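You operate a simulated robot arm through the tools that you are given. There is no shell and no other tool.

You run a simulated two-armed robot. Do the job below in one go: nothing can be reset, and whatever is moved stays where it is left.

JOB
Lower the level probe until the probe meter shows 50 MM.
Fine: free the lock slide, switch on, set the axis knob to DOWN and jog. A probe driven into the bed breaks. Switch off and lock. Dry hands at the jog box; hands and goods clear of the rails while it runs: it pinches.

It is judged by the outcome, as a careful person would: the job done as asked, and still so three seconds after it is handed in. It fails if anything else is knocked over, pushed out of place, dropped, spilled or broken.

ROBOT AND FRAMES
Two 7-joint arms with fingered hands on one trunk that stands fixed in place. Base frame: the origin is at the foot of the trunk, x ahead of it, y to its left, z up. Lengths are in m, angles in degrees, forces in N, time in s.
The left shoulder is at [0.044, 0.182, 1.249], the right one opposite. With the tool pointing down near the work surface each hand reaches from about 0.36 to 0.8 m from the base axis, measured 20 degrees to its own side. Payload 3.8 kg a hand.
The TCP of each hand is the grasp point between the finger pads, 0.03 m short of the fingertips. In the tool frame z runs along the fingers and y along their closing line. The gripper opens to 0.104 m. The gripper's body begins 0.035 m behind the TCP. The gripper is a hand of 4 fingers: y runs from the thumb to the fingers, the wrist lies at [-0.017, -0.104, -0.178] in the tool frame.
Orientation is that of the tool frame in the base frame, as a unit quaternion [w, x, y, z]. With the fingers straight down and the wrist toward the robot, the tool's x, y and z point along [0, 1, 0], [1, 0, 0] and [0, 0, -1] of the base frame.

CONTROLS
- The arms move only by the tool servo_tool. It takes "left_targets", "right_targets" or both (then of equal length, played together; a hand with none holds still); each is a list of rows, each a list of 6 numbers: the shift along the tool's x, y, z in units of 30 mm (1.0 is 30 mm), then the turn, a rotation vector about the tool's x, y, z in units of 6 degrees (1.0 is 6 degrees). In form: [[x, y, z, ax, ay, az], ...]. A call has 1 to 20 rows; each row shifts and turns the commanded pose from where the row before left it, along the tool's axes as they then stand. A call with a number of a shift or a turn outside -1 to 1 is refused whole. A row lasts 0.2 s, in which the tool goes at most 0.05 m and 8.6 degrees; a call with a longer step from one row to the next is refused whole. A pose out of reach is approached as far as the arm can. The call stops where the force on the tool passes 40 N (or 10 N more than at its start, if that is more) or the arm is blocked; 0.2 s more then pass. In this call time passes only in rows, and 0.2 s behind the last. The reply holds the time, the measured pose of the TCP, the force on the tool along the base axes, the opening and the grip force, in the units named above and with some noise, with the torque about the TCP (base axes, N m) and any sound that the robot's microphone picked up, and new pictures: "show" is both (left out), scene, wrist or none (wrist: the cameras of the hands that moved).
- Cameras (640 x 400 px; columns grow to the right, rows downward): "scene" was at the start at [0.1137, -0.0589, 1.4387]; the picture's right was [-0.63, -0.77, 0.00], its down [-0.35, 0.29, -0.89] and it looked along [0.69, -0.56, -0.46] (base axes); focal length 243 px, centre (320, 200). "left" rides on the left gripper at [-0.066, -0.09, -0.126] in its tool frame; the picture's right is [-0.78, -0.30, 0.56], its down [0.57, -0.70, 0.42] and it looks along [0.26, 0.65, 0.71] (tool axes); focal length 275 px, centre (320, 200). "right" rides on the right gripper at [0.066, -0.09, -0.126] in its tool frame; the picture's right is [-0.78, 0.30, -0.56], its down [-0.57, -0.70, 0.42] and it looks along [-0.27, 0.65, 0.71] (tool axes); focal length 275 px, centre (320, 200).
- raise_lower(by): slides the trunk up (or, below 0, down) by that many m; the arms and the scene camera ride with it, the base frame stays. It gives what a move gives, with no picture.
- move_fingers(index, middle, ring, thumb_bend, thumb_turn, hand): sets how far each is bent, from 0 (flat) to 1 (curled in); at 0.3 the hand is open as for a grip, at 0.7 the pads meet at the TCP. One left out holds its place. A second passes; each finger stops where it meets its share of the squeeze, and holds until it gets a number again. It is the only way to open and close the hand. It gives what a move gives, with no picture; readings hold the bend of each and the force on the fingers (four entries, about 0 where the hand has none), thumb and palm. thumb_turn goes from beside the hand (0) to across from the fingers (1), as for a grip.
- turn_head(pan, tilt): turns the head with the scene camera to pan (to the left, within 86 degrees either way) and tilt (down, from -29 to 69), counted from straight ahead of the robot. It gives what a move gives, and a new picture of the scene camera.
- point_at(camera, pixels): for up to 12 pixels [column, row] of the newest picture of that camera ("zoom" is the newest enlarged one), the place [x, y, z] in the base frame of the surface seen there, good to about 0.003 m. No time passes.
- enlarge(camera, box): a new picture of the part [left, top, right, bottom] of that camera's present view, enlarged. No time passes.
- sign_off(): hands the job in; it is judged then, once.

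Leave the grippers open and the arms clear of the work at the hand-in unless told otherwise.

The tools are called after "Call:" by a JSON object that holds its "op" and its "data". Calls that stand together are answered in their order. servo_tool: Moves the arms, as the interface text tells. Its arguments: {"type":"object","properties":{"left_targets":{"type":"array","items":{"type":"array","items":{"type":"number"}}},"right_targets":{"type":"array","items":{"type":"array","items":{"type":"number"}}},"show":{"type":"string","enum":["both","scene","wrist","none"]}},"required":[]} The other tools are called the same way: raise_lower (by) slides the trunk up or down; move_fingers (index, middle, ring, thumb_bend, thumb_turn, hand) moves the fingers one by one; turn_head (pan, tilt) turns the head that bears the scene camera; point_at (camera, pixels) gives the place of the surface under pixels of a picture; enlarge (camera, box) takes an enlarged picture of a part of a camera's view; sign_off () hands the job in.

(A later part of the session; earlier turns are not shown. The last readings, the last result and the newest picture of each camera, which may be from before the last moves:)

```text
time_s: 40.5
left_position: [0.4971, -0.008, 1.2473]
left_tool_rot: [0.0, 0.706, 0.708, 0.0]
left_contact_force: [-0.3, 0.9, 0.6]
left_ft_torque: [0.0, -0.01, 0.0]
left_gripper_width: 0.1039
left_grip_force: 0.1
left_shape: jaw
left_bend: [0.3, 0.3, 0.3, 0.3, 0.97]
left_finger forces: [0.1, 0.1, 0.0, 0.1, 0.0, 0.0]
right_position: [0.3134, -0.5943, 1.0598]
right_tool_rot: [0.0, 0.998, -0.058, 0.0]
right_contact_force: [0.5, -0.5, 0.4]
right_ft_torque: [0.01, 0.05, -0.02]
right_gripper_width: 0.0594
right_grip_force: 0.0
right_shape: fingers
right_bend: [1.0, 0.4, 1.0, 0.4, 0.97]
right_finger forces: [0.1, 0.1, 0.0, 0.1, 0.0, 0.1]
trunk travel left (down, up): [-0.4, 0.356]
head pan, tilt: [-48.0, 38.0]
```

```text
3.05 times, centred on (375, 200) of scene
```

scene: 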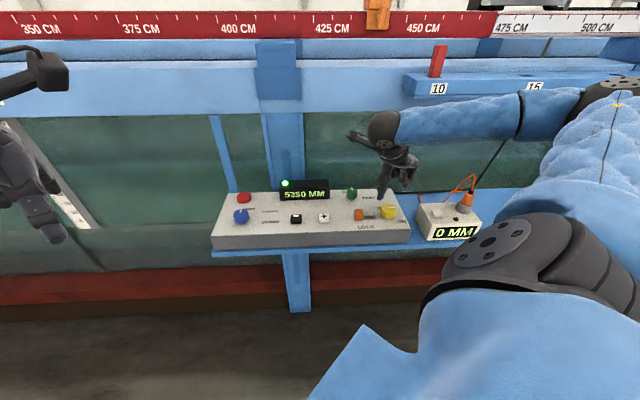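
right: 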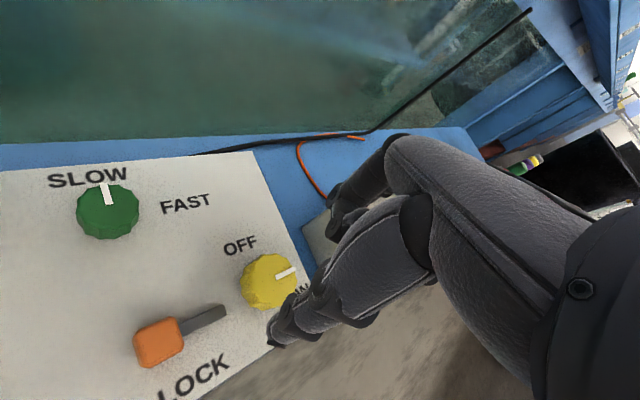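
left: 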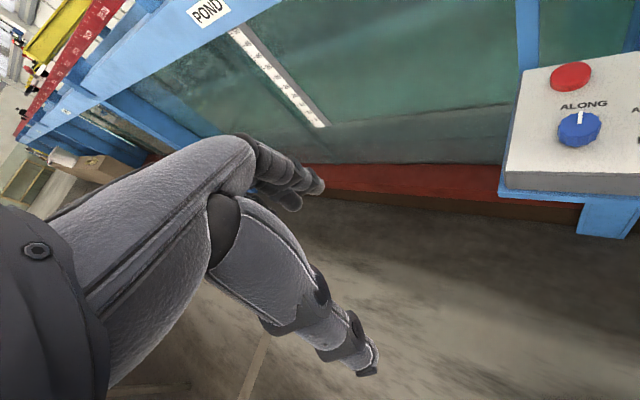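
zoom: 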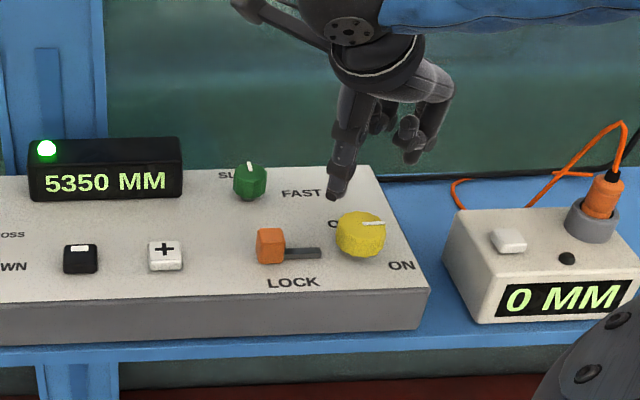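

Power is on, slow speed is set, lock bolt clear, meter still 0 MM. Next the axis knob: I'll turn the right hand back to square (az≈45°) at height and shift the idle left hand 0.15 m further left so the hands keep apart.

Call:
{"op": "servo_tool", "data": {"right_targets": [[0, 0, -0.2, 0, 0, -0.96], [0, 0, -0.2, 0, 0, -0.96], [0, 0, -0.2, 0, 0, -0.96], [0, 0, -0.2, 0, 0, -0.96], [0, 0, -0.2, 0, 0, -0.96], [0, 0, 0, 0, 0, -0.96], [0, 0, 0, 0, 0, -0.96], [0, 0, 0, 0, 0, -0.96], [0, 0, 0, 0, 0, -0.96]], "left_targets": [[1, 0, 0, 0, 0, 0], [1, 0, 0, 0, 0, 0], [1, 0, 0, 0, 0, 0], [1, 0, 0, 0, 0, 0], [1, 0, 0, 0, 0, 0], [0, 0, 0, 0, 0, 0], [0, 0, 0, 0, 0, 0], [0, 0, 0, 0, 0, 0], [0, 0, 0, 0, 0, 0]], "show": "none"}}

Call:
{"op": "servo_tool", "data": {"right_targets": [[0.97, -0.02, 0, 0, 0, 0], [0.97, -0.02, 0, 0, 0, 0], [0.97, -0.02, 0, 0, 0, 0], [0.97, -0.02, 0, 0, 0, 0], [0.97, -0.02, 0, 0, 0, 0], [0.97, -0.02, 0, 0, 0, 0], [0.97, -0.02, 0, 0, 0, 0], [0.97, -0.02, 0, 0, 0, 0], [0.97, -0.02, 0, 0, 0, 0], [0.97, -0.02, 0, 0, 0, 0], [0.97, -0.02, 0, 0, 0, 0], [0.97, -0.02, 0, 0, 0, 0]], "show": "both"}}

```text
time_s: 42.5
left_position: [0.4956, 0.1419, 1.2465]
left_tool_rot: [0.0, 0.706, 0.708, 0.0]
left_contact_force: [0.0, 0.5, -0.5]
left_ft_torque: [0.0, -0.02, -0.02]
left_gripper_width: 0.1036
left_grip_force: 0.0
left_shape: jaw
left_bend: [0.3, 0.3, 0.3, 0.3, 0.97]
left_finger forces: [0.1, 0.1, 0.1, 0.1, 0.1, 0.0]
right_position: [0.3121, -0.5927, 1.0884]
right_tool_rot: [0.001, 0.923, 0.386, 0.0]
right_contact_force: [0.4, 0.1, 0.6]
right_ft_torque: [-0.02, 0.03, 0.01]
right_gripper_width: 0.0593
right_grip_force: 0.0
right_shape: fingers
right_bend: [1.0, 0.4, 1.0, 0.4, 0.97]
right_finger forces: [0.0, 0.0, 0.0, 0.0, 0.0, 0.1]
trunk travel left (down, up): [-0.4, 0.356]
head pan, tilt: [-48.0, 38.0]
```

```text
time_s: 45.1
left_position: [0.4964, 0.1416, 1.2458]
left_tool_rot: [-0.001, 0.706, 0.708, 0.0]
left_contact_force: [0.0, -0.7, 0.1]
left_ft_torque: [0.0, -0.01, -0.03]
left_gripper_width: 0.1035
left_grip_force: 0.1
left_shape: jaw
left_bend: [0.3, 0.3, 0.3, 0.3, 0.97]
left_finger forces: [0.1, 0.1, 0.0, 0.0, 0.0, 0.0]
right_position: [0.5533, -0.3416, 1.0878]
right_tool_rot: [0.001, 0.923, 0.384, 0.0]
right_contact_force: [0.7, -0.9, 0.0]
right_ft_torque: [-0.01, 0.03, 0.01]
right_gripper_width: 0.0592
right_grip_force: 0.1
right_shape: fingers
right_bend: [1.0, 0.4, 1.0, 0.4, 0.97]
right_finger forces: [0.0, 0.0, 0.1, 0.0, 0.0, 0.0]
trunk travel left (down, up): [-0.4, 0.356]
head pan, tilt: [-48.0, 38.0]
```

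scene: 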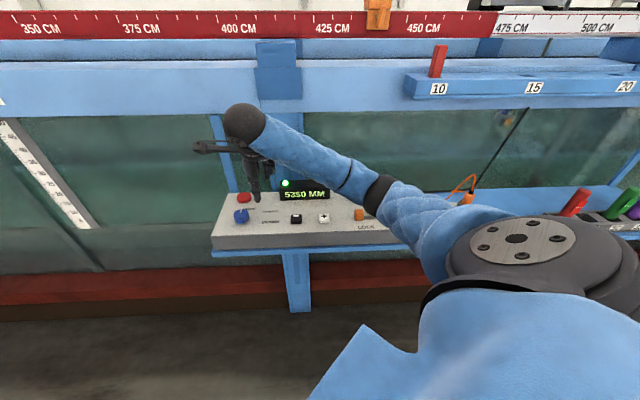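
right: 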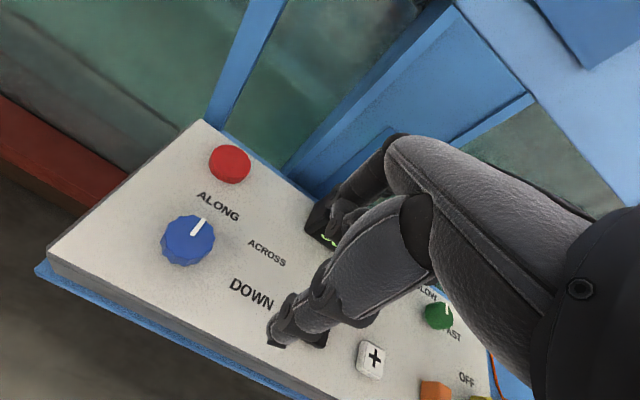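

I have a good view of the blue knob at right-camera (187,240), pointing to ALONG, with ACROSS and DOWN clockwise from it. I'll measure it and check where my forearm is relative to the meter.

Call:
{"op": "point_at", "data": {"camera": "right", "pixels": [[187, 238], [203, 221], [194, 234], [168, 238], [210, 238], [190, 252], [195, 222], [218, 207], [267, 252], [252, 293], [230, 165], [187, 262]]}}

Call:
{"op": "point_at", "data": {"camera": "scene", "pixels": [[378, 195], [430, 240], [430, 280], [345, 170], [245, 120], [462, 195]]}}

```text
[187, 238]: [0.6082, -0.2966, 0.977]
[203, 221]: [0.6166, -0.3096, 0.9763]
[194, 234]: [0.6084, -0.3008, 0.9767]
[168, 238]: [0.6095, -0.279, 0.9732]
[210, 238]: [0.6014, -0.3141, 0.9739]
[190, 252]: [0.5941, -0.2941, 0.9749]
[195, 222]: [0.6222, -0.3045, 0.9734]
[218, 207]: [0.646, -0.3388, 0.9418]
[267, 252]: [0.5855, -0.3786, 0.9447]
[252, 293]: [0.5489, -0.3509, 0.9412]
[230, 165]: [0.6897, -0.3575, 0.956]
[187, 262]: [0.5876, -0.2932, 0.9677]
```

```text
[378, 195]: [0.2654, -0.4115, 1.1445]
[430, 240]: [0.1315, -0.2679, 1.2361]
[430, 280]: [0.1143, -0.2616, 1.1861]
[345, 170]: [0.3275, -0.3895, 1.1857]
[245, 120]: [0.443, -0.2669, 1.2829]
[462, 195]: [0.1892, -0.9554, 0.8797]
```

Knob centre ≈ (0.606,-0.2985), top z 0.975; labels sit at ALONG 0°, ACROSS ~50°, DOWN ~90° clockwise. My forearm is well above the box. I'll centre above the knob and pre-turn the hand counter-clockwise by 79°.

Call:
{"op": "servo_tool", "data": {"right_targets": [[0.75, 0.08, 0, 0, 0, 0], [0.75, 0.07, 0, 0, 0, 0], [0.75, 0.07, 0, 0, 0, 0], [0, 0, 0, 0, 0, -0.94], [0, 0, 0, 0, 0, -0.94], [0, 0, 0, 0, 0, -0.94], [0, 0, 0, 0, 0, -0.94], [0, 0, 0, 0, 0, -0.94], [0, 0, 0, 0, 0, -0.94], [0, 0, 0, 0, 0, -0.94], [0, 0, 0, 0, 0, -0.94], [0, 0, 0, 0, 0, -0.94], [0, 0, 0, 0, 0, -0.94], [0, 0, 0, 0, 0, -0.94], [0, 0, 0, 0, 0, -0.94], [0, 0, 0, 0, 0, -0.94], [0, 0, 0, 0, 0, -0.94]], "show": "both"}}

Call:
{"op": "enlarge", "data": {"camera": "scene", "box": [190, 150, 318, 230]}}

```text
time_s: 48.7
left_position: [0.4967, 0.1407, 1.2453]
left_tool_rot: [0.0, 0.706, 0.708, 0.0]
left_contact_force: [0.1, -0.3, 0.2]
left_ft_torque: [0.04, -0.01, 0.03]
left_gripper_width: 0.1038
left_grip_force: 0.0
left_shape: jaw
left_bend: [0.3, 0.3, 0.3, 0.3, 0.97]
left_finger forces: [0.1, 0.1, 0.0, 0.0, 0.0, 0.1]
right_position: [0.6055, -0.2978, 1.089]
right_tool_rot: [0.0, 0.467, 0.884, 0.0]
right_contact_force: [0.0, -0.2, -0.2]
right_ft_torque: [0.03, -0.02, 0.03]
right_gripper_width: 0.0597
right_grip_force: 0.0
right_shape: fingers
right_bend: [1.0, 0.4, 1.0, 0.4, 0.97]
right_finger forces: [0.0, 0.0, 0.0, 0.1, 0.0, 0.1]
trunk travel left (down, up): [-0.4, 0.356]
head pan, tilt: [-48.0, 38.0]
```

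scene: 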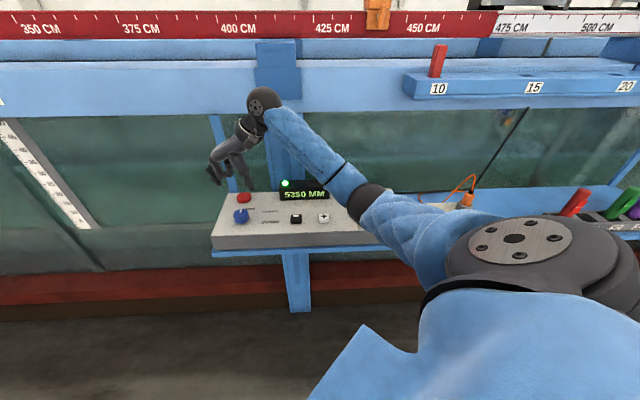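
right: 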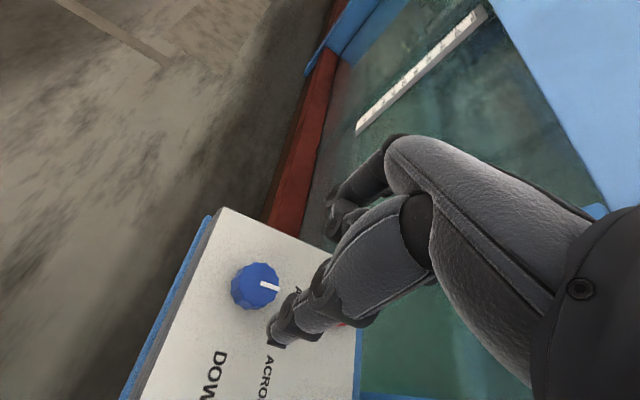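

```text
5.00 times, centred on (254, 190) of scene
```

zoom: 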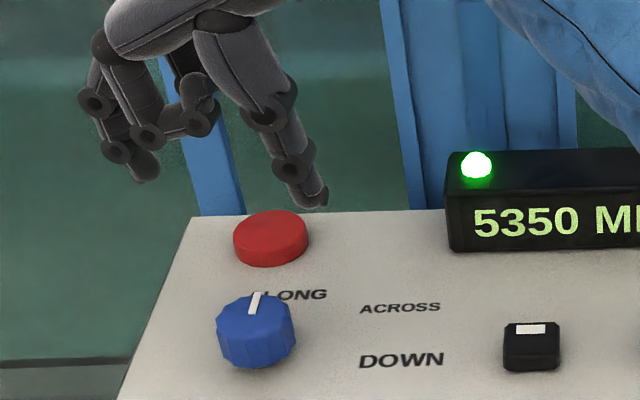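

The wrist view puts the knob centre (258,284) exactly under the TCP. I'll lower 106 mm with fingers straddling left and right of the knob, clear of the red button.

Call:
{"op": "servo_tool", "data": {"right_targets": [[0, 0, 0.8, 0, 0, 0], [0, 0, 0.8, 0, 0, 0], [0, 0, 0.8, 0, 0, 0], [0, 0, 0.6, 0, 0, 0], [0, 0, 0.5, 0, 0, 0]], "show": "both"}}

Call:
{"op": "enlarge", "data": {"camera": "scene", "box": [190, 150, 318, 230]}}

```text
time_s: 49.9
left_position: [0.4971, 0.141, 1.2464]
left_tool_rot: [0.0, 0.707, 0.707, 0.0]
left_contact_force: [0.2, 0.1, -0.5]
left_ft_torque: [0.04, -0.01, 0.0]
left_gripper_width: 0.1037
left_grip_force: 0.0
left_shape: jaw
left_bend: [0.3, 0.3, 0.3, 0.3, 0.97]
left_finger forces: [0.0, 0.0, 0.1, 0.0, 0.0, 0.0]
right_position: [0.6045, -0.2972, 0.9824]
right_tool_rot: [0.001, 0.468, 0.884, 0.0]
right_contact_force: [0.8, 0.2, 0.0]
right_ft_torque: [0.01, -0.01, 0.01]
right_gripper_width: 0.0595
right_grip_force: 0.1
right_shape: fingers
right_bend: [1.0, 0.4, 1.0, 0.4, 0.97]
right_finger forces: [0.1, 0.0, 0.0, 0.0, 0.1, 0.0]
trunk travel left (down, up): [-0.4, 0.356]
head pan, tilt: [-48.0, 38.0]
```

scene: 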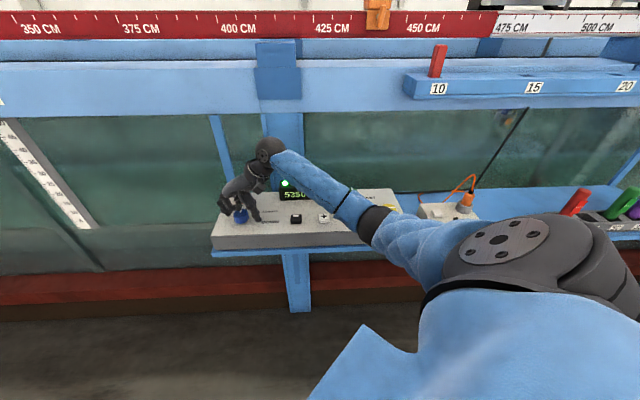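
right: 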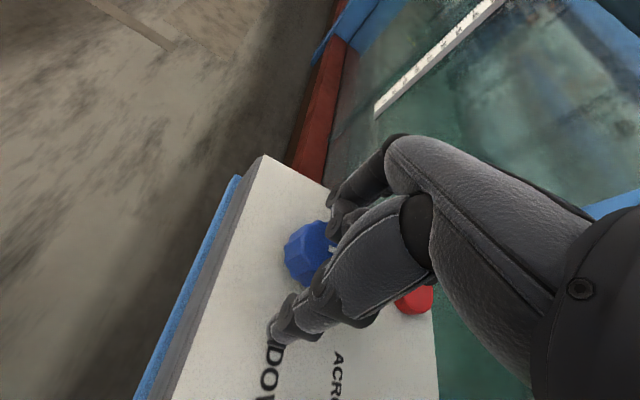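

```text
5.00 times, centred on (254, 190) of scene
```

zoom: 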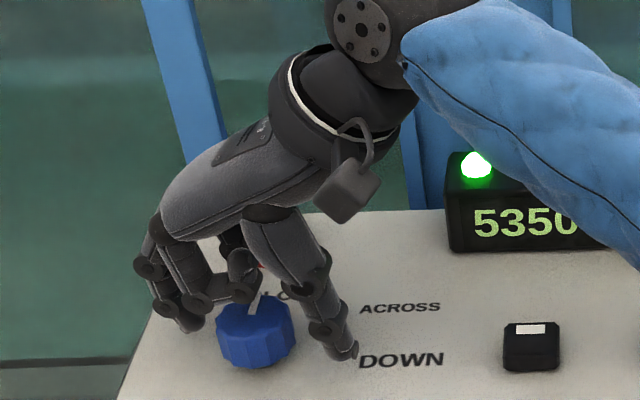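

Fingers straddle the blue knob with nothing touched. Closing on it.

Call:
{"op": "move_fingers", "data": {"hand": "right", "middle": 0.75, "thumb_bend": 0.75}}

Call:
{"op": "servo_tool", "data": {"right_targets": [[0, 0, 0, 0, 0, 0.9], [0, 0, 0, 0, 0, 0.9], [0, 0, 0, 0, 0, 0.9], [0, 0, 0, 0, 0, 0.9], [0, 0, 0, 0, 0, 0.9], [0, 0, 0, 0, 0, 0.9], [0, 0, 0, 0, 0, 0.9], [0, 0, 0, 0, 0, 0.9]], "show": "both"}}

Call:
{"op": "enlarge", "data": {"camera": "scene", "box": [200, 150, 360, 250]}}

```text
time_s: 50.9
left_position: [0.4973, 0.1389, 1.244]
left_tool_rot: [0.0, 0.706, 0.708, 0.0]
left_contact_force: [-0.1, 0.6, -0.2]
left_ft_torque: [0.02, 0.02, 0.01]
left_gripper_width: 0.1037
left_grip_force: 0.0
left_shape: jaw
left_bend: [0.3, 0.3, 0.3, 0.3, 0.97]
left_finger forces: [0.0, 0.0, 0.0, 0.0, 0.1, 0.0]
right_position: [0.6044, -0.2978, 0.9826]
right_tool_rot: [0.001, 0.468, 0.884, 0.0]
right_contact_force: [0.0, -5.7, 0.4]
right_ft_torque: [-0.13, -0.18, -0.02]
right_gripper_width: 0.0481
right_grip_force: 12.0
right_shape: fingers
right_bend: [1.0, 0.57, 1.0, 0.64, 0.95]
right_finger forces: [0.0, 11.4, 0.0, 0.1, 12.7, 0.0]
trunk travel left (down, up): [-0.4, 0.356]
head pan, tilt: [-48.0, 38.0]
```

```text
time_s: 52.7
left_position: [0.4958, 0.1417, 1.2461]
left_tool_rot: [0.0, 0.706, 0.708, 0.0]
left_contact_force: [-0.1, -0.8, 1.0]
left_ft_torque: [0.0, 0.01, -0.01]
left_gripper_width: 0.1037
left_grip_force: 0.1
left_shape: jaw
left_bend: [0.3, 0.3, 0.3, 0.3, 0.97]
left_finger forces: [0.1, 0.0, 0.1, 0.0, 0.1, 0.1]
right_position: [0.6044, -0.2968, 0.9832]
right_tool_rot: [0.0, 0.76, 0.65, 0.0]
right_contact_force: [-3.2, 0.2, -2.6]
right_ft_torque: [-0.06, -0.09, 0.03]
right_gripper_width: 0.0478
right_grip_force: 11.2
right_shape: fingers
right_bend: [1.0, 0.57, 1.0, 0.65, 0.94]
right_finger forces: [0.1, 10.4, 0.1, 0.0, 12.7, 0.1]
trunk travel left (down, up): [-0.4, 0.356]
head pan, tilt: [-48.0, 38.0]
```

scene: 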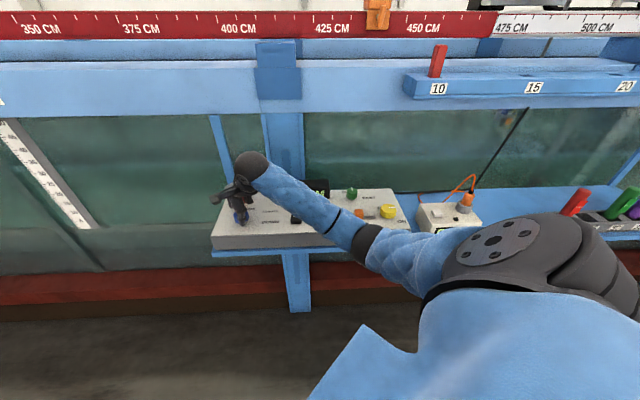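
right: 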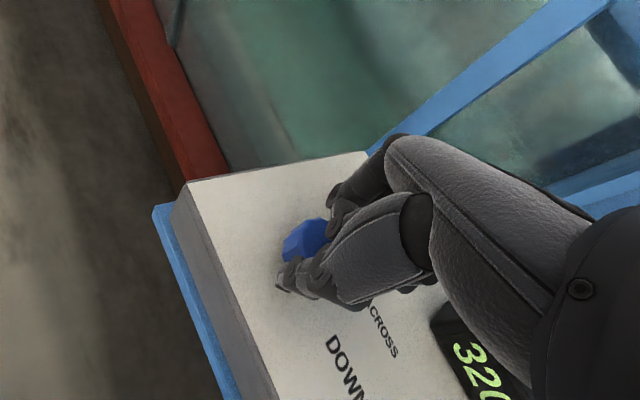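

```text
4.00 times, centred on (280, 200) of scene
```

zoom: 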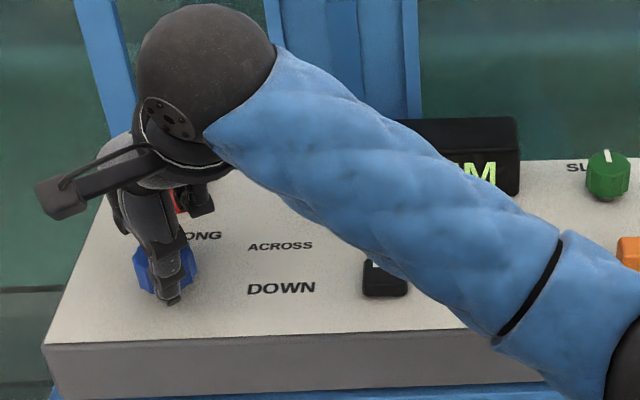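

The display's digits changed to "320…" (ACROSS). Before turning on, I'll check that my forearm clears the keys and display below it.

Call:
{"op": "point_at", "data": {"camera": "zoom", "pixels": [[380, 250], [500, 310], [570, 350], [300, 200], [420, 150], [610, 370]]}}

```text
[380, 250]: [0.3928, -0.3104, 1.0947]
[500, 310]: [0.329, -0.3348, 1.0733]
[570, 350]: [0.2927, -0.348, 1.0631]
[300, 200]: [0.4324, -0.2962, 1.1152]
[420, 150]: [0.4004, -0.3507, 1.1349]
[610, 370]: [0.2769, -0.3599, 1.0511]
```

Forearm is at z ≥ 1.05 — clear. I'll continue the turn 46° further clockwise to DOWN.

Call:
{"op": "servo_tool", "data": {"right_targets": [[0, 0, 0, 0, 0, 0.9], [0, 0, 0, 0, 0, 0.9], [0, 0, 0, 0, 0, 0.9], [0, 0, 0, 0, 0, 0.9], [0, 0, 0, 0, 0, 0.9], [0, 0, 0, 0, 0, 0.9], [0, 0, 0, 0, 0, 0.9], [0, 0, 0, 0, 0, 0.9], [0, 0, 0, 0, 0, 0.3]], "show": "both"}}

Call:
{"op": "enlarge", "data": {"camera": "scene", "box": [200, 150, 360, 250]}}

```text
time_s: 54.7
left_position: [0.495, 0.1426, 1.2467]
left_tool_rot: [0.001, 0.707, 0.708, 0.0]
left_contact_force: [0.4, 0.4, 0.1]
left_ft_torque: [0.02, 0.0, -0.01]
left_gripper_width: 0.1034
left_grip_force: 0.1
left_shape: jaw
left_bend: [0.3, 0.3, 0.3, 0.3, 0.97]
left_finger forces: [0.0, 0.0, 0.0, 0.1, 0.1, 0.0]
right_position: [0.6036, -0.2968, 0.9824]
right_tool_rot: [0.001, 0.951, 0.309, 0.001]
right_contact_force: [-1.7, 10.1, 1.5]
right_ft_torque: [0.22, 0.05, 0.17]
right_gripper_width: 0.0485
right_grip_force: 11.1
right_shape: fingers
right_bend: [1.0, 0.59, 1.0, 0.65, 0.94]
right_finger forces: [0.0, 5.5, 0.0, 0.0, 16.5, 0.1]
trunk travel left (down, up): [-0.4, 0.356]
head pan, tilt: [-48.0, 38.0]
```

scene: 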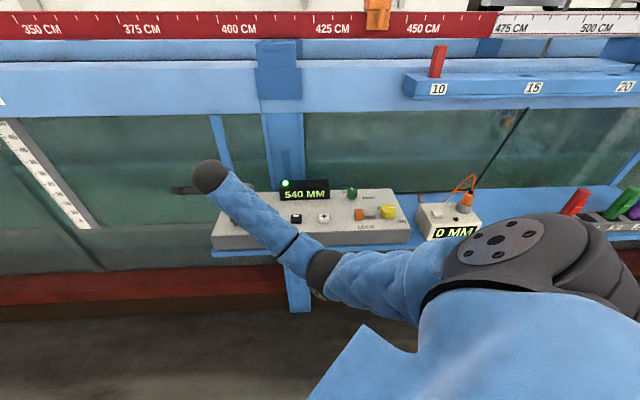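
right: 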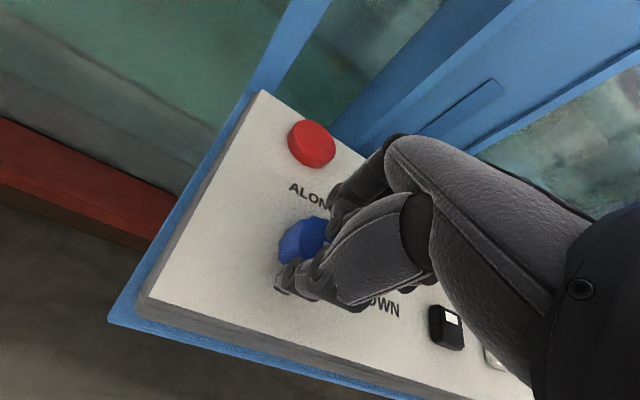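

```text
4.00 times, centred on (280, 200) of scene
```

zoom: 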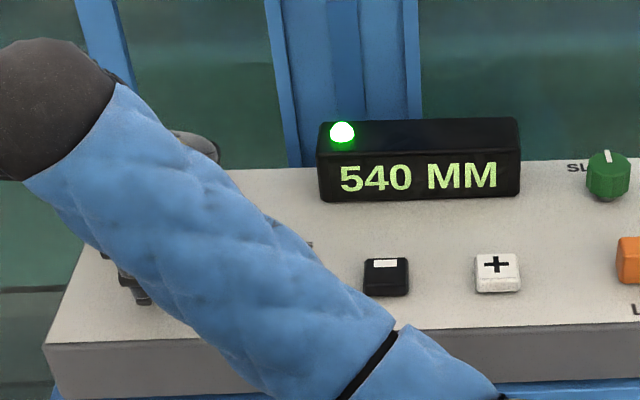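

Display now reads "540 MM": the DOWN axis. I'll let go of the knob, lift, and verify the pointer is at DOWN.

Call:
{"op": "move_fingers", "data": {"hand": "right", "middle": 0.4, "thumb_bend": 0.4}}

Call:
{"op": "servo_tool", "data": {"right_targets": [[0, 0, -0.8, 0, 0, 0], [0, 0, -0.8, 0, 0, 0], [0, 0, -0.9, 0, 0, 0]], "show": "both"}}

```text
time_s: 55.7
left_position: [0.4962, 0.1404, 1.2454]
left_tool_rot: [0.001, 0.706, 0.708, 0.0]
left_contact_force: [0.1, -0.5, 0.2]
left_ft_torque: [-0.01, -0.02, 0.0]
left_gripper_width: 0.1038
left_grip_force: 0.0
left_shape: jaw
left_bend: [0.3, 0.3, 0.3, 0.3, 0.97]
left_finger forces: [0.1, 0.1, 0.0, 0.0, 0.0, 0.1]
right_position: [0.6043, -0.2961, 0.9826]
right_tool_rot: [0.0, 0.951, 0.309, -0.001]
right_contact_force: [0.1, 0.3, 0.6]
right_ft_torque: [0.02, 0.05, -0.01]
right_gripper_width: 0.0594
right_grip_force: 0.0
right_shape: fingers
right_bend: [1.0, 0.4, 1.0, 0.4, 0.97]
right_finger forces: [0.0, 0.0, 0.0, 0.0, 0.0, 0.0]
trunk travel left (down, up): [-0.4, 0.356]
head pan, tilt: [-48.0, 38.0]
```

```text
time_s: 56.5
left_position: [0.4953, 0.1403, 1.2465]
left_tool_rot: [0.001, 0.707, 0.708, 0.0]
left_contact_force: [0.6, -0.2, 0.4]
left_ft_torque: [-0.04, -0.02, -0.01]
left_gripper_width: 0.1037
left_grip_force: 0.0
left_shape: jaw
left_bend: [0.3, 0.3, 0.3, 0.3, 0.97]
left_finger forces: [0.0, 0.1, 0.0, 0.1, 0.1, 0.1]
right_position: [0.6046, -0.2959, 1.0564]
right_tool_rot: [0.0, 0.951, 0.308, 0.0]
right_contact_force: [-0.1, 0.0, -0.3]
right_ft_torque: [0.0, 0.02, 0.0]
right_gripper_width: 0.0597
right_grip_force: 0.1
right_shape: fingers
right_bend: [1.0, 0.4, 1.0, 0.4, 0.97]
right_finger forces: [0.1, 0.0, 0.0, 0.0, 0.0, 0.0]
trunk travel left (down, up): [-0.4, 0.356]
head pan, tilt: [-48.0, 38.0]
```

scene: 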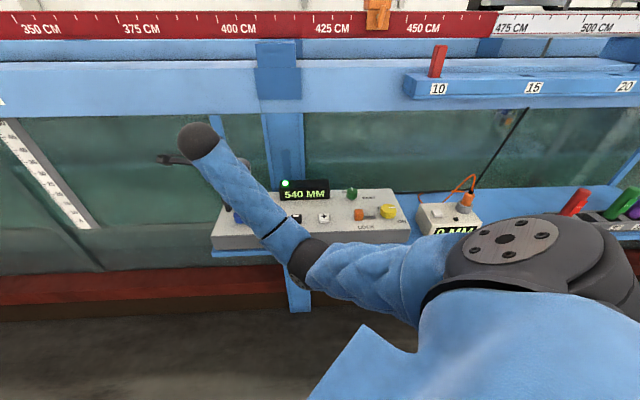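
right: 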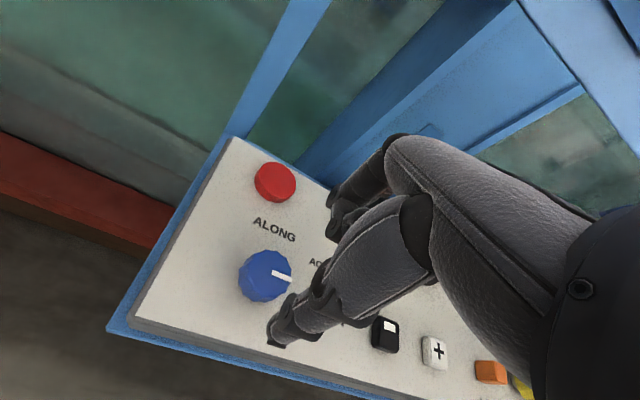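

The blue pointer now faces DOWN. Before jogging, I'll study the tank below the carriage for the probe, water level and bed.

Call:
{"op": "enlarge", "data": {"camera": "scene", "box": [440, 60, 640, 185]}}

Call:
{"op": "turn_head", "data": {"pan": -80, "tilt": 20}}

Call:
{"op": "enlarge", "data": {"camera": "scene", "box": [200, 60, 500, 250]}}

```text
3.20 times, centred on (540, 122) of scene
```

zoom: 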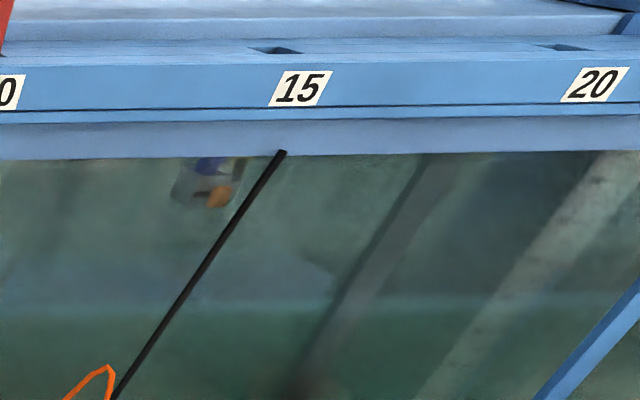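

```text
time_s: 57.5
left_position: [0.4956, 0.141, 1.2452]
left_tool_rot: [0.0, 0.707, 0.707, 0.001]
left_contact_force: [0.5, -0.1, -0.1]
left_ft_torque: [-0.02, 0.07, 0.01]
left_gripper_width: 0.1037
left_grip_force: 0.0
left_shape: jaw
left_bend: [0.3, 0.3, 0.3, 0.3, 0.97]
left_finger forces: [0.1, 0.1, 0.0, 0.0, 0.1, 0.0]
right_position: [0.6032, -0.2961, 1.0564]
right_tool_rot: [-0.001, 0.951, 0.308, 0.0]
right_contact_force: [1.3, -0.7, 0.5]
right_ft_torque: [0.01, -0.05, 0.01]
right_gripper_width: 0.0595
right_grip_force: 0.1
right_shape: fingers
right_bend: [1.0, 0.4, 1.0, 0.4, 0.97]
right_finger forces: [0.0, 0.0, 0.1, 0.0, 0.0, 0.0]
trunk travel left (down, up): [-0.4, 0.356]
head pan, tilt: [-80.0, 20.0]
```

scene: 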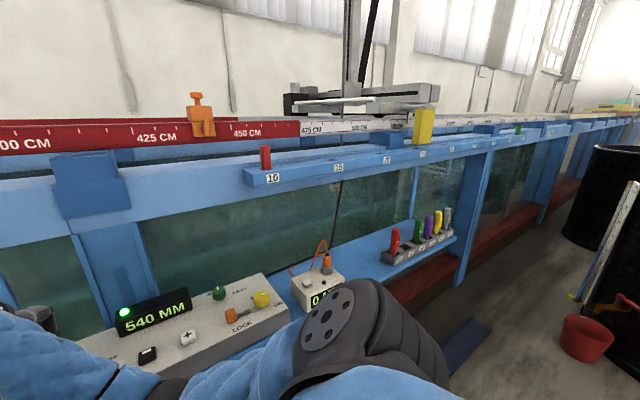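

```text
2.11 times, centred on (350, 155) of scene
```

zoom: 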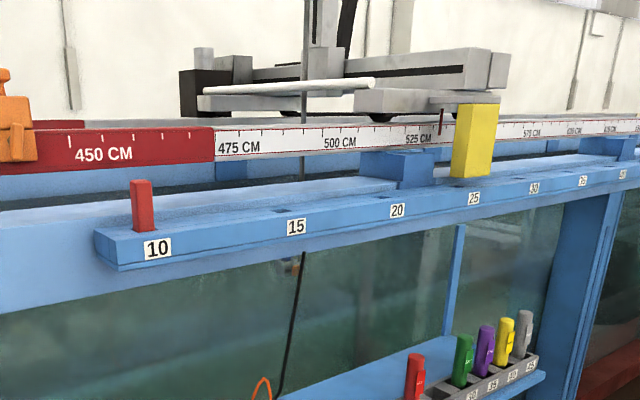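

I see the thin probe rod in front of the mast and a white stick lying across the two carriage trucks. I'll look higher up the mast to see how the probe is held and whether anything could be caught when it goes down.

Call:
{"op": "turn_head", "data": {"pan": -78, "tilt": -8}}

Call:
{"op": "enlarge", "data": {"camera": "scene", "box": [260, 40, 460, 240]}}

Call:
{"op": "enlarge", "data": {"camera": "scene", "box": [290, 180, 430, 268]}}

```text
time_s: 58.4
left_position: [0.4959, 0.1407, 1.2451]
left_tool_rot: [-0.001, 0.706, 0.708, 0.0]
left_contact_force: [-0.1, -0.6, 0.4]
left_ft_torque: [0.03, 0.01, 0.04]
left_gripper_width: 0.1035
left_grip_force: 0.1
left_shape: jaw
left_bend: [0.3, 0.3, 0.3, 0.3, 0.97]
left_finger forces: [0.0, 0.1, 0.0, 0.1, 0.0, 0.0]
right_position: [0.6046, -0.2962, 1.0566]
right_tool_rot: [0.0, 0.951, 0.309, 0.0]
right_contact_force: [0.4, -0.3, -0.4]
right_ft_torque: [-0.01, 0.0, -0.02]
right_gripper_width: 0.0593
right_grip_force: 0.0
right_shape: fingers
right_bend: [1.0, 0.4, 1.0, 0.4, 0.97]
right_finger forces: [0.1, 0.0, 0.1, 0.0, 0.0, 0.0]
trunk travel left (down, up): [-0.4, 0.356]
head pan, tilt: [-78.0, -8.0]
```

scene: 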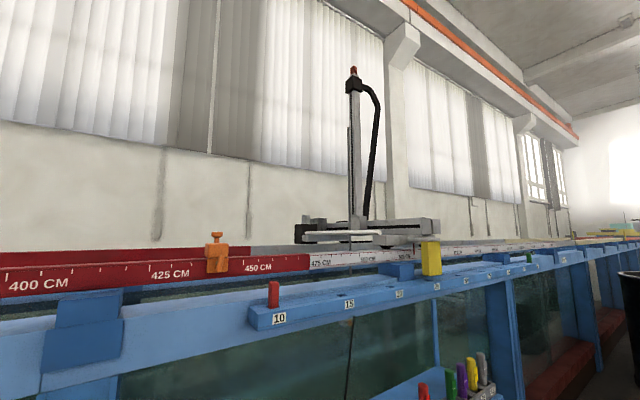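

```text
2.00 times, centred on (360, 140) of scene
```

zoom: 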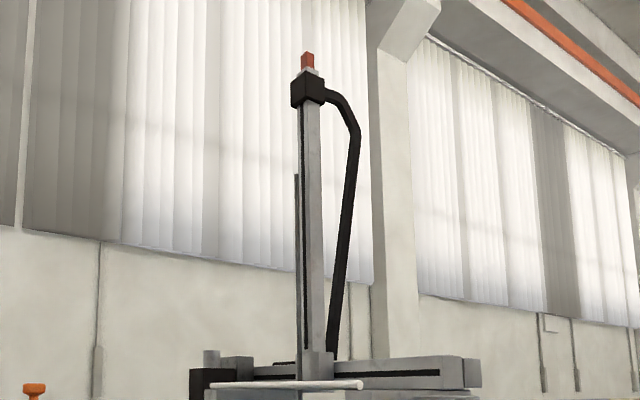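

```text
4.55 times, centred on (360, 224) of scene
```

zoom: 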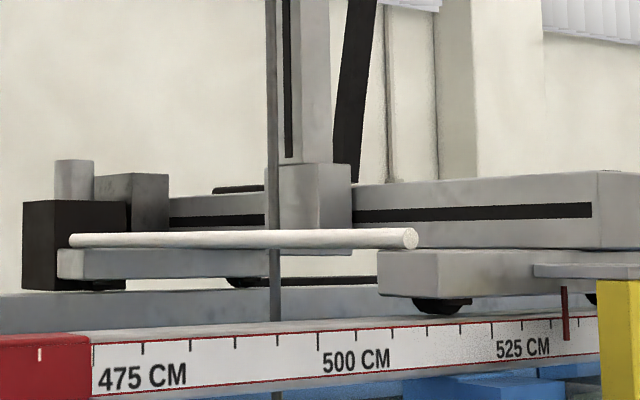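

The probe slides along the mast and nothing sits in its path; the stick just rests across the trucks. Now I'll bring the right hand above the + key, turn it so my wrist doesn't hide the display, and close thumb and middle into one pressing tip.

Call:
{"op": "servo_tool", "data": {"right_targets": [[-0.95, 0.12, 0, 0, 0, 0], [-0.95, 0.12, 0, 0, 0, 0], [-0.95, 0.12, 0, 0, 0, 0], [-0.95, 0.12, 0, 0, 0, 0], [-0.95, 0.12, 0, 0, 0, 0], [-0.95, 0.12, 0, 0, 0, 0], [-0.95, 0.12, 0, 0, 0, 0], [-0.95, 0.12, 0, 0, 0, 0], [0, 0, 0, 0, 0, -1], [0, 0, 0, 0, 0, -1], [0, 0, 0, 0, 0, -1], [0, 0, 0, 0, 0, -1], [0, 0, 0, 0, 0, -1], [0, 0, 0, 0, 0, -1], [0, 0, 0, 0, 0, -1], [0, 0, 0, 0, 0, -1]], "show": "none"}}

Call:
{"op": "move_fingers", "data": {"hand": "right", "middle": 0.7, "thumb_bend": 0.7}}

Call:
{"op": "turn_head", "data": {"pan": -55, "tilt": 35}}

Call:
{"op": "enlarge", "data": {"camera": "right", "box": [0, 0, 640, 400]}}

Call:
{"op": "enlarge", "data": {"camera": "scene", "box": [200, 130, 440, 280]}}

```text
time_s: 61.8
left_position: [0.4962, 0.1408, 1.2462]
left_tool_rot: [0.0, 0.707, 0.707, 0.0]
left_contact_force: [-1.0, -0.5, -0.2]
left_ft_torque: [-0.02, -0.02, 0.01]
left_gripper_width: 0.1038
left_grip_force: 0.0
left_shape: jaw
left_bend: [0.3, 0.3, 0.3, 0.3, 0.97]
left_finger forces: [0.1, 0.1, 0.0, 0.0, 0.1, 0.0]
right_position: [0.4367, -0.4543, 1.0583]
right_tool_rot: [0.0, 0.743, 0.67, 0.001]
right_contact_force: [0.4, -0.1, 0.2]
right_ft_torque: [-0.02, -0.03, -0.01]
right_gripper_width: 0.0593
right_grip_force: 0.0
right_shape: fingers
right_bend: [1.0, 0.4, 1.0, 0.4, 0.97]
right_finger forces: [0.1, 0.1, 0.0, 0.1, 0.0, 0.1]
trunk travel left (down, up): [-0.4, 0.356]
head pan, tilt: [-78.0, -8.0]
```

```text
time_s: 62.8
left_position: [0.4952, 0.1413, 1.2452]
left_tool_rot: [-0.001, 0.707, 0.707, 0.0]
left_contact_force: [-0.8, -0.2, 0.8]
left_ft_torque: [0.01, -0.04, -0.04]
left_gripper_width: 0.1037
left_grip_force: 0.1
left_shape: jaw
left_bend: [0.3, 0.3, 0.3, 0.3, 0.97]
left_finger forces: [0.0, 0.0, 0.0, 0.1, 0.0, 0.0]
right_position: [0.438, -0.4557, 1.058]
right_tool_rot: [0.0, 0.743, 0.669, 0.001]
right_contact_force: [0.4, -0.5, -0.1]
right_ft_torque: [0.01, -0.01, -0.01]
right_gripper_width: 0.045
right_grip_force: 0.0
right_shape: fingers
right_bend: [1.0, 0.7, 1.0, 0.7, 0.97]
right_finger forces: [0.1, 0.0, 0.0, 0.0, 0.1, 0.0]
trunk travel left (down, up): [-0.4, 0.356]
head pan, tilt: [-78.0, -8.0]
```

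```text
time_s: 63.9
left_position: [0.4957, 0.1408, 1.2467]
left_tool_rot: [0.0, 0.707, 0.708, 0.0]
left_contact_force: [-0.4, 0.9, -0.1]
left_ft_torque: [0.03, 0.01, -0.03]
left_gripper_width: 0.1039
left_grip_force: 0.1
left_shape: jaw
left_bend: [0.3, 0.3, 0.3, 0.3, 0.97]
left_finger forces: [0.0, 0.1, 0.0, 0.1, 0.0, 0.0]
right_position: [0.4378, -0.4543, 1.0583]
right_tool_rot: [-0.001, 0.743, 0.669, 0.0]
right_contact_force: [-0.7, -0.5, 0.6]
right_ft_torque: [0.0, 0.0, 0.01]
right_gripper_width: 0.0452
right_grip_force: 0.0
right_shape: fingers
right_bend: [1.0, 0.7, 1.0, 0.7, 0.97]
right_finger forces: [0.0, 0.0, 0.0, 0.0, 0.1, 0.0]
trunk travel left (down, up): [-0.4, 0.356]
head pan, tilt: [-55.0, 35.0]
```

scene: 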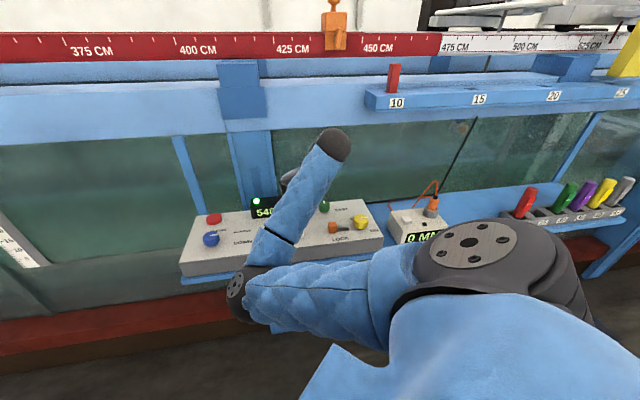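

```text
1.00 times, centred on (320, 200) of right (not enlarged: the box is as wide or as high as the picture)
```

zoom: 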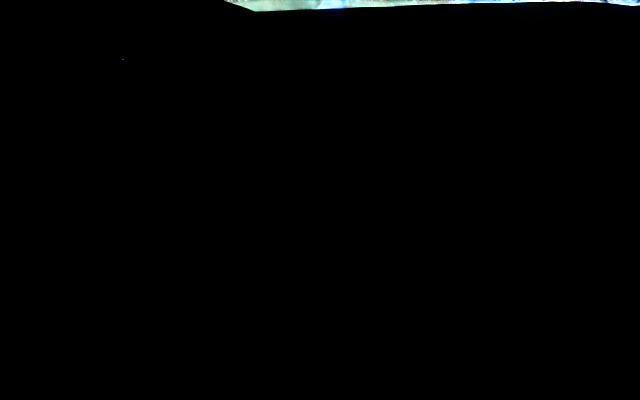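

```text
2.67 times, centred on (320, 205) of scene
```

zoom: 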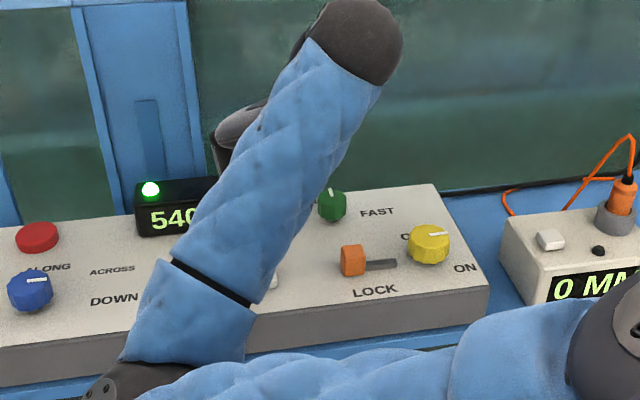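

The wrist camera is dark and my elbow has swung low toward the front-left (scene 240,290). I'll measure where elbow and forearm are before moving anything.

Call:
{"op": "point_at", "data": {"camera": "scene", "pixels": [[240, 290], [270, 240], [300, 200], [335, 145], [290, 180], [300, 300], [350, 280], [235, 310], [258, 320]]}}

```text
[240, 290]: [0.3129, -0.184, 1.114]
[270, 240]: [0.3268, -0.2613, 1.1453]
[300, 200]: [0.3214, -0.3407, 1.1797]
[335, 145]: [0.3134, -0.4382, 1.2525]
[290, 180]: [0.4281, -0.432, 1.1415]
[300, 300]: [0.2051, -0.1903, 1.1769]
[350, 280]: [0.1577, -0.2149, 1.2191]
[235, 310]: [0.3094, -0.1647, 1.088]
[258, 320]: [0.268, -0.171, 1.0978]
```

The elbow is inward at about (0.30,-0.19,1.10), and the forearm is covering the wrist camera; nothing is touching the box. I'll turn the hand back 39° to az≈45 and see how the arm settles.

Call:
{"op": "servo_tool", "data": {"right_targets": [[0, 0, 0, 0, 0, 0.93], [0, 0, 0, 0, 0, 0.93], [0, 0, 0, 0, 0, 0.93], [0, 0, 0, 0, 0, 0.93], [0, 0, 0, 0, 0, 0.93], [0, 0, 0, 0, 0, 0.93], [0, 0, 0, 0, 0, 0.93]], "show": "both"}}

```text
time_s: 65.5
left_position: [0.496, 0.1409, 1.2459]
left_tool_rot: [0.0, 0.707, 0.708, 0.0]
left_contact_force: [-0.1, -0.2, 0.1]
left_ft_torque: [0.02, 0.02, 0.02]
left_gripper_width: 0.1036
left_grip_force: 0.0
left_shape: jaw
left_bend: [0.3, 0.3, 0.3, 0.3, 0.97]
left_finger forces: [0.1, 0.0, 0.0, 0.1, 0.1, 0.0]
right_position: [0.4369, -0.454, 1.0578]
right_tool_rot: [0.001, 0.924, 0.382, 0.0]
right_contact_force: [0.8, -0.2, 0.2]
right_ft_torque: [0.0, -0.02, 0.0]
right_gripper_width: 0.045
right_grip_force: 0.1
right_shape: fingers
right_bend: [1.0, 0.7, 1.0, 0.7, 0.97]
right_finger forces: [0.0, 0.0, 0.1, 0.0, 0.1, 0.0]
trunk travel left (down, up): [-0.4, 0.356]
head pan, tilt: [-55.0, 35.0]
```

scene: 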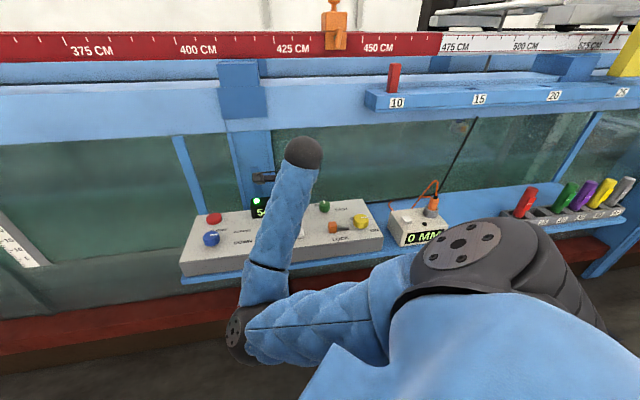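
right: 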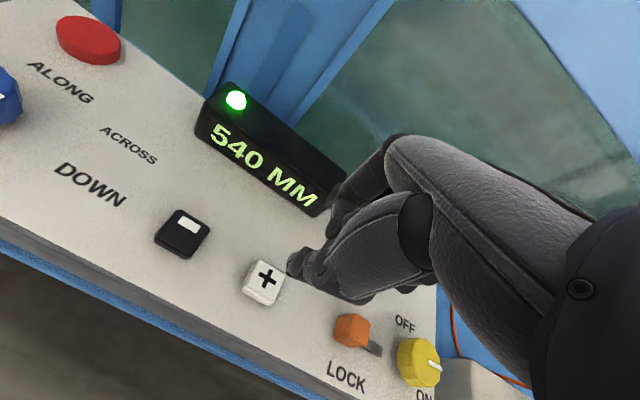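

Better: the wrist view shows the display "540 MM" and the + key at (263,283), right under the TCP, while the scene view shows the meter "0 MM". I'll lower the closed tip to just above the key (TCP z≈0.992).

Call:
{"op": "servo_tool", "data": {"right_targets": [[0, 0, 0.8, 0, 0, 0], [0, 0, 0.8, 0, 0, 0], [0, 0, 0.6, 0, 0, 0]], "show": "both"}}

Call:
{"op": "enlarge", "data": {"camera": "right", "box": [180, 160, 420, 310]}}

Call:
{"op": "enlarge", "data": {"camera": "scene", "box": [180, 150, 450, 290]}}

```text
time_s: 66.3
left_position: [0.4968, 0.1407, 1.2453]
left_tool_rot: [0.001, 0.707, 0.708, 0.0]
left_contact_force: [-0.3, 0.2, -0.9]
left_ft_torque: [0.02, 0.04, -0.02]
left_gripper_width: 0.1038
left_grip_force: 0.2
left_shape: jaw
left_bend: [0.3, 0.3, 0.3, 0.3, 0.97]
left_finger forces: [0.0, 0.1, 0.0, 0.1, 0.1, 0.0]
right_position: [0.4382, -0.454, 0.9913]
right_tool_rot: [0.0, 0.924, 0.381, 0.0]
right_contact_force: [0.2, -0.3, -0.2]
right_ft_torque: [0.02, 0.02, -0.05]
right_gripper_width: 0.0454
right_grip_force: 0.0
right_shape: fingers
right_bend: [1.0, 0.7, 1.0, 0.7, 0.97]
right_finger forces: [0.1, 0.0, 0.1, 0.0, 0.0, 0.0]
trunk travel left (down, up): [-0.4, 0.356]
head pan, tilt: [-55.0, 35.0]
```

scene: 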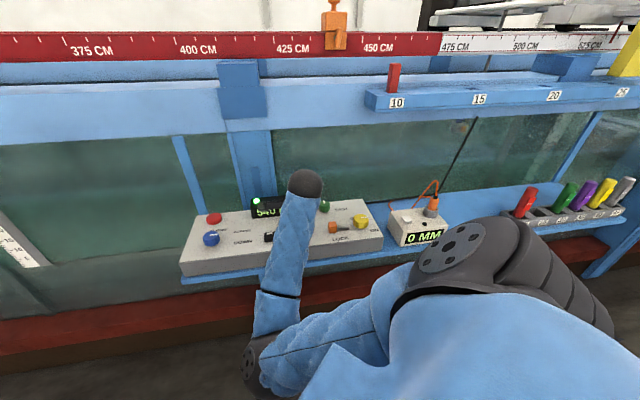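
right: 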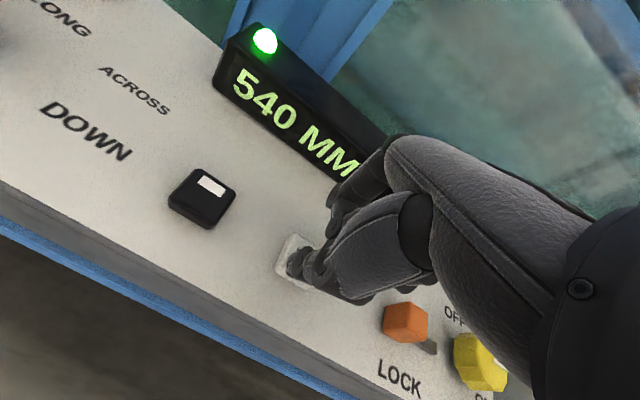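

```text
2.67 times, centred on (300, 235) of right
```

zoom: 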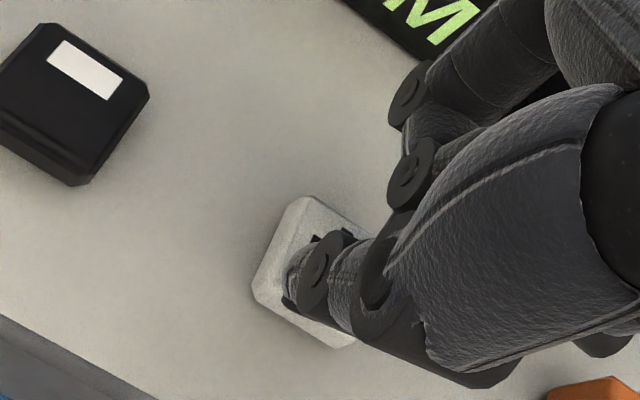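

```text
2.37 times, centred on (315, 220) of scene
```

zoom: 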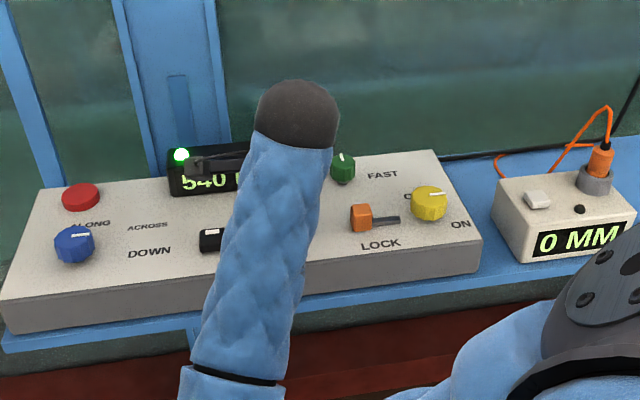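

The tip hovers over the + key; display 540, meter 0. I'll ease down 4 mm to find the contact point.

Call:
{"op": "servo_tool", "data": {"right_targets": [[0, 0, 0.13, 0, 0, 0]], "show": "wrist"}}

```text
time_s: 66.7
left_position: [0.496, 0.1407, 1.2461]
left_tool_rot: [0.0, 0.707, 0.708, 0.001]
left_contact_force: [0.3, 1.2, -0.3]
left_ft_torque: [0.0, -0.02, 0.01]
left_gripper_width: 0.1036
left_grip_force: 0.1
left_shape: jaw
left_bend: [0.3, 0.3, 0.3, 0.3, 0.97]
left_finger forces: [0.1, 0.0, 0.0, 0.1, 0.1, 0.0]
right_position: [0.438, -0.4551, 0.9886]
right_tool_rot: [0.0, 0.924, 0.382, 0.0]
right_contact_force: [0.2, 0.2, 0.9]
right_ft_torque: [0.04, -0.03, 0.05]
right_gripper_width: 0.0449
right_grip_force: 0.1
right_shape: fingers
right_bend: [1.0, 0.7, 1.0, 0.7, 0.97]
right_finger forces: [0.0, 0.1, 0.1, 0.1, 0.0, 0.0]
trunk travel left (down, up): [-0.4, 0.356]
head pan, tilt: [-55.0, 35.0]
```

right: 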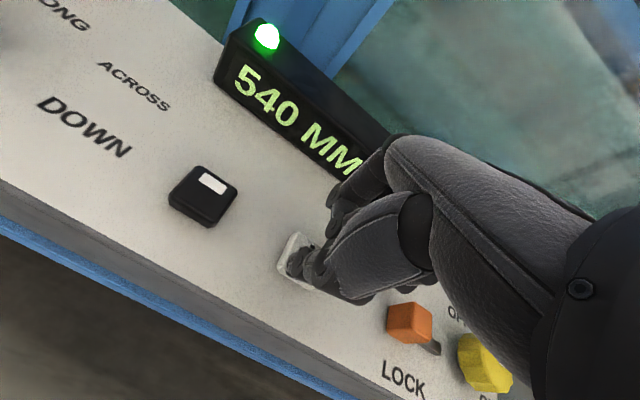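

No contact yet (0.9 N noise). I'll lower 3 mm more.

Call:
{"op": "servo_tool", "data": {"right_targets": [[0, 0, 0.1, 0, 0, 0]], "show": "wrist"}}

```text
time_s: 67.1
left_position: [0.4963, 0.141, 1.2477]
left_tool_rot: [0.0, 0.707, 0.708, 0.0]
left_contact_force: [0.7, 0.5, -0.1]
left_ft_torque: [-0.02, 0.04, 0.02]
left_gripper_width: 0.1035
left_grip_force: 0.0
left_shape: jaw
left_bend: [0.3, 0.3, 0.3, 0.3, 0.97]
left_finger forces: [0.0, 0.0, 0.1, 0.0, 0.0, 0.0]
right_position: [0.437, -0.4547, 0.9847]
right_tool_rot: [0.0, 0.924, 0.382, 0.0]
right_contact_force: [0.0, 0.1, -0.2]
right_ft_torque: [0.02, 0.01, -0.01]
right_gripper_width: 0.0448
right_grip_force: 0.0
right_shape: fingers
right_bend: [1.0, 0.7, 1.0, 0.7, 0.97]
right_finger forces: [0.0, 0.0, 0.1, 0.0, 0.1, 0.1]
trunk travel left (down, up): [-0.4, 0.356]
head pan, tilt: [-55.0, 35.0]
```

right: 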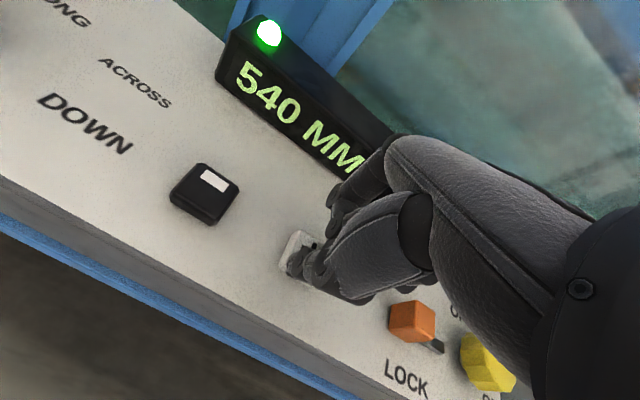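

Still no contact at z 0.985. Another 3 mm.

Call:
{"op": "servo_tool", "data": {"right_targets": [[0, 0, 0.1, 0, 0, 0]], "show": "wrist"}}

```text
time_s: 67.5
left_position: [0.4953, 0.1403, 1.2462]
left_tool_rot: [0.0, 0.707, 0.707, 0.0]
left_contact_force: [-0.4, 1.6, -0.1]
left_ft_torque: [0.01, -0.02, 0.03]
left_gripper_width: 0.1037
left_grip_force: 0.1
left_shape: jaw
left_bend: [0.3, 0.3, 0.3, 0.3, 0.97]
left_finger forces: [0.1, 0.1, 0.0, 0.0, 0.0, 0.1]
right_position: [0.4372, -0.4553, 0.9829]
right_tool_rot: [0.001, 0.924, 0.383, 0.0]
right_contact_force: [0.3, 0.2, 1.5]
right_ft_torque: [-0.03, 0.04, -0.03]
right_gripper_width: 0.045
right_grip_force: 0.9
right_shape: fingers
right_bend: [1.0, 0.7, 1.0, 0.7, 0.97]
right_finger forces: [0.0, 0.9, 0.1, 0.1, 0.0, 0.0]
trunk travel left (down, up): [-0.4, 0.356]
head pan, tilt: [-55.0, 35.0]
```

right: 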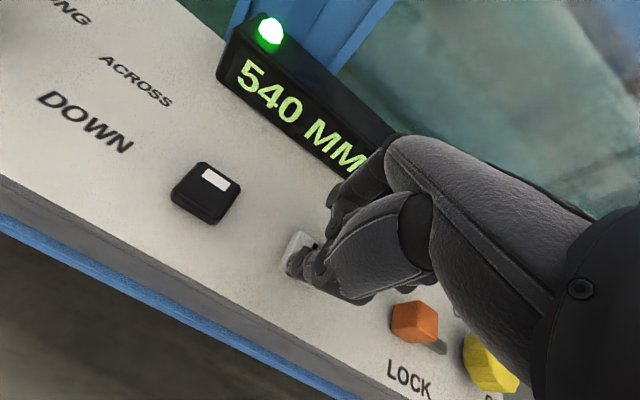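

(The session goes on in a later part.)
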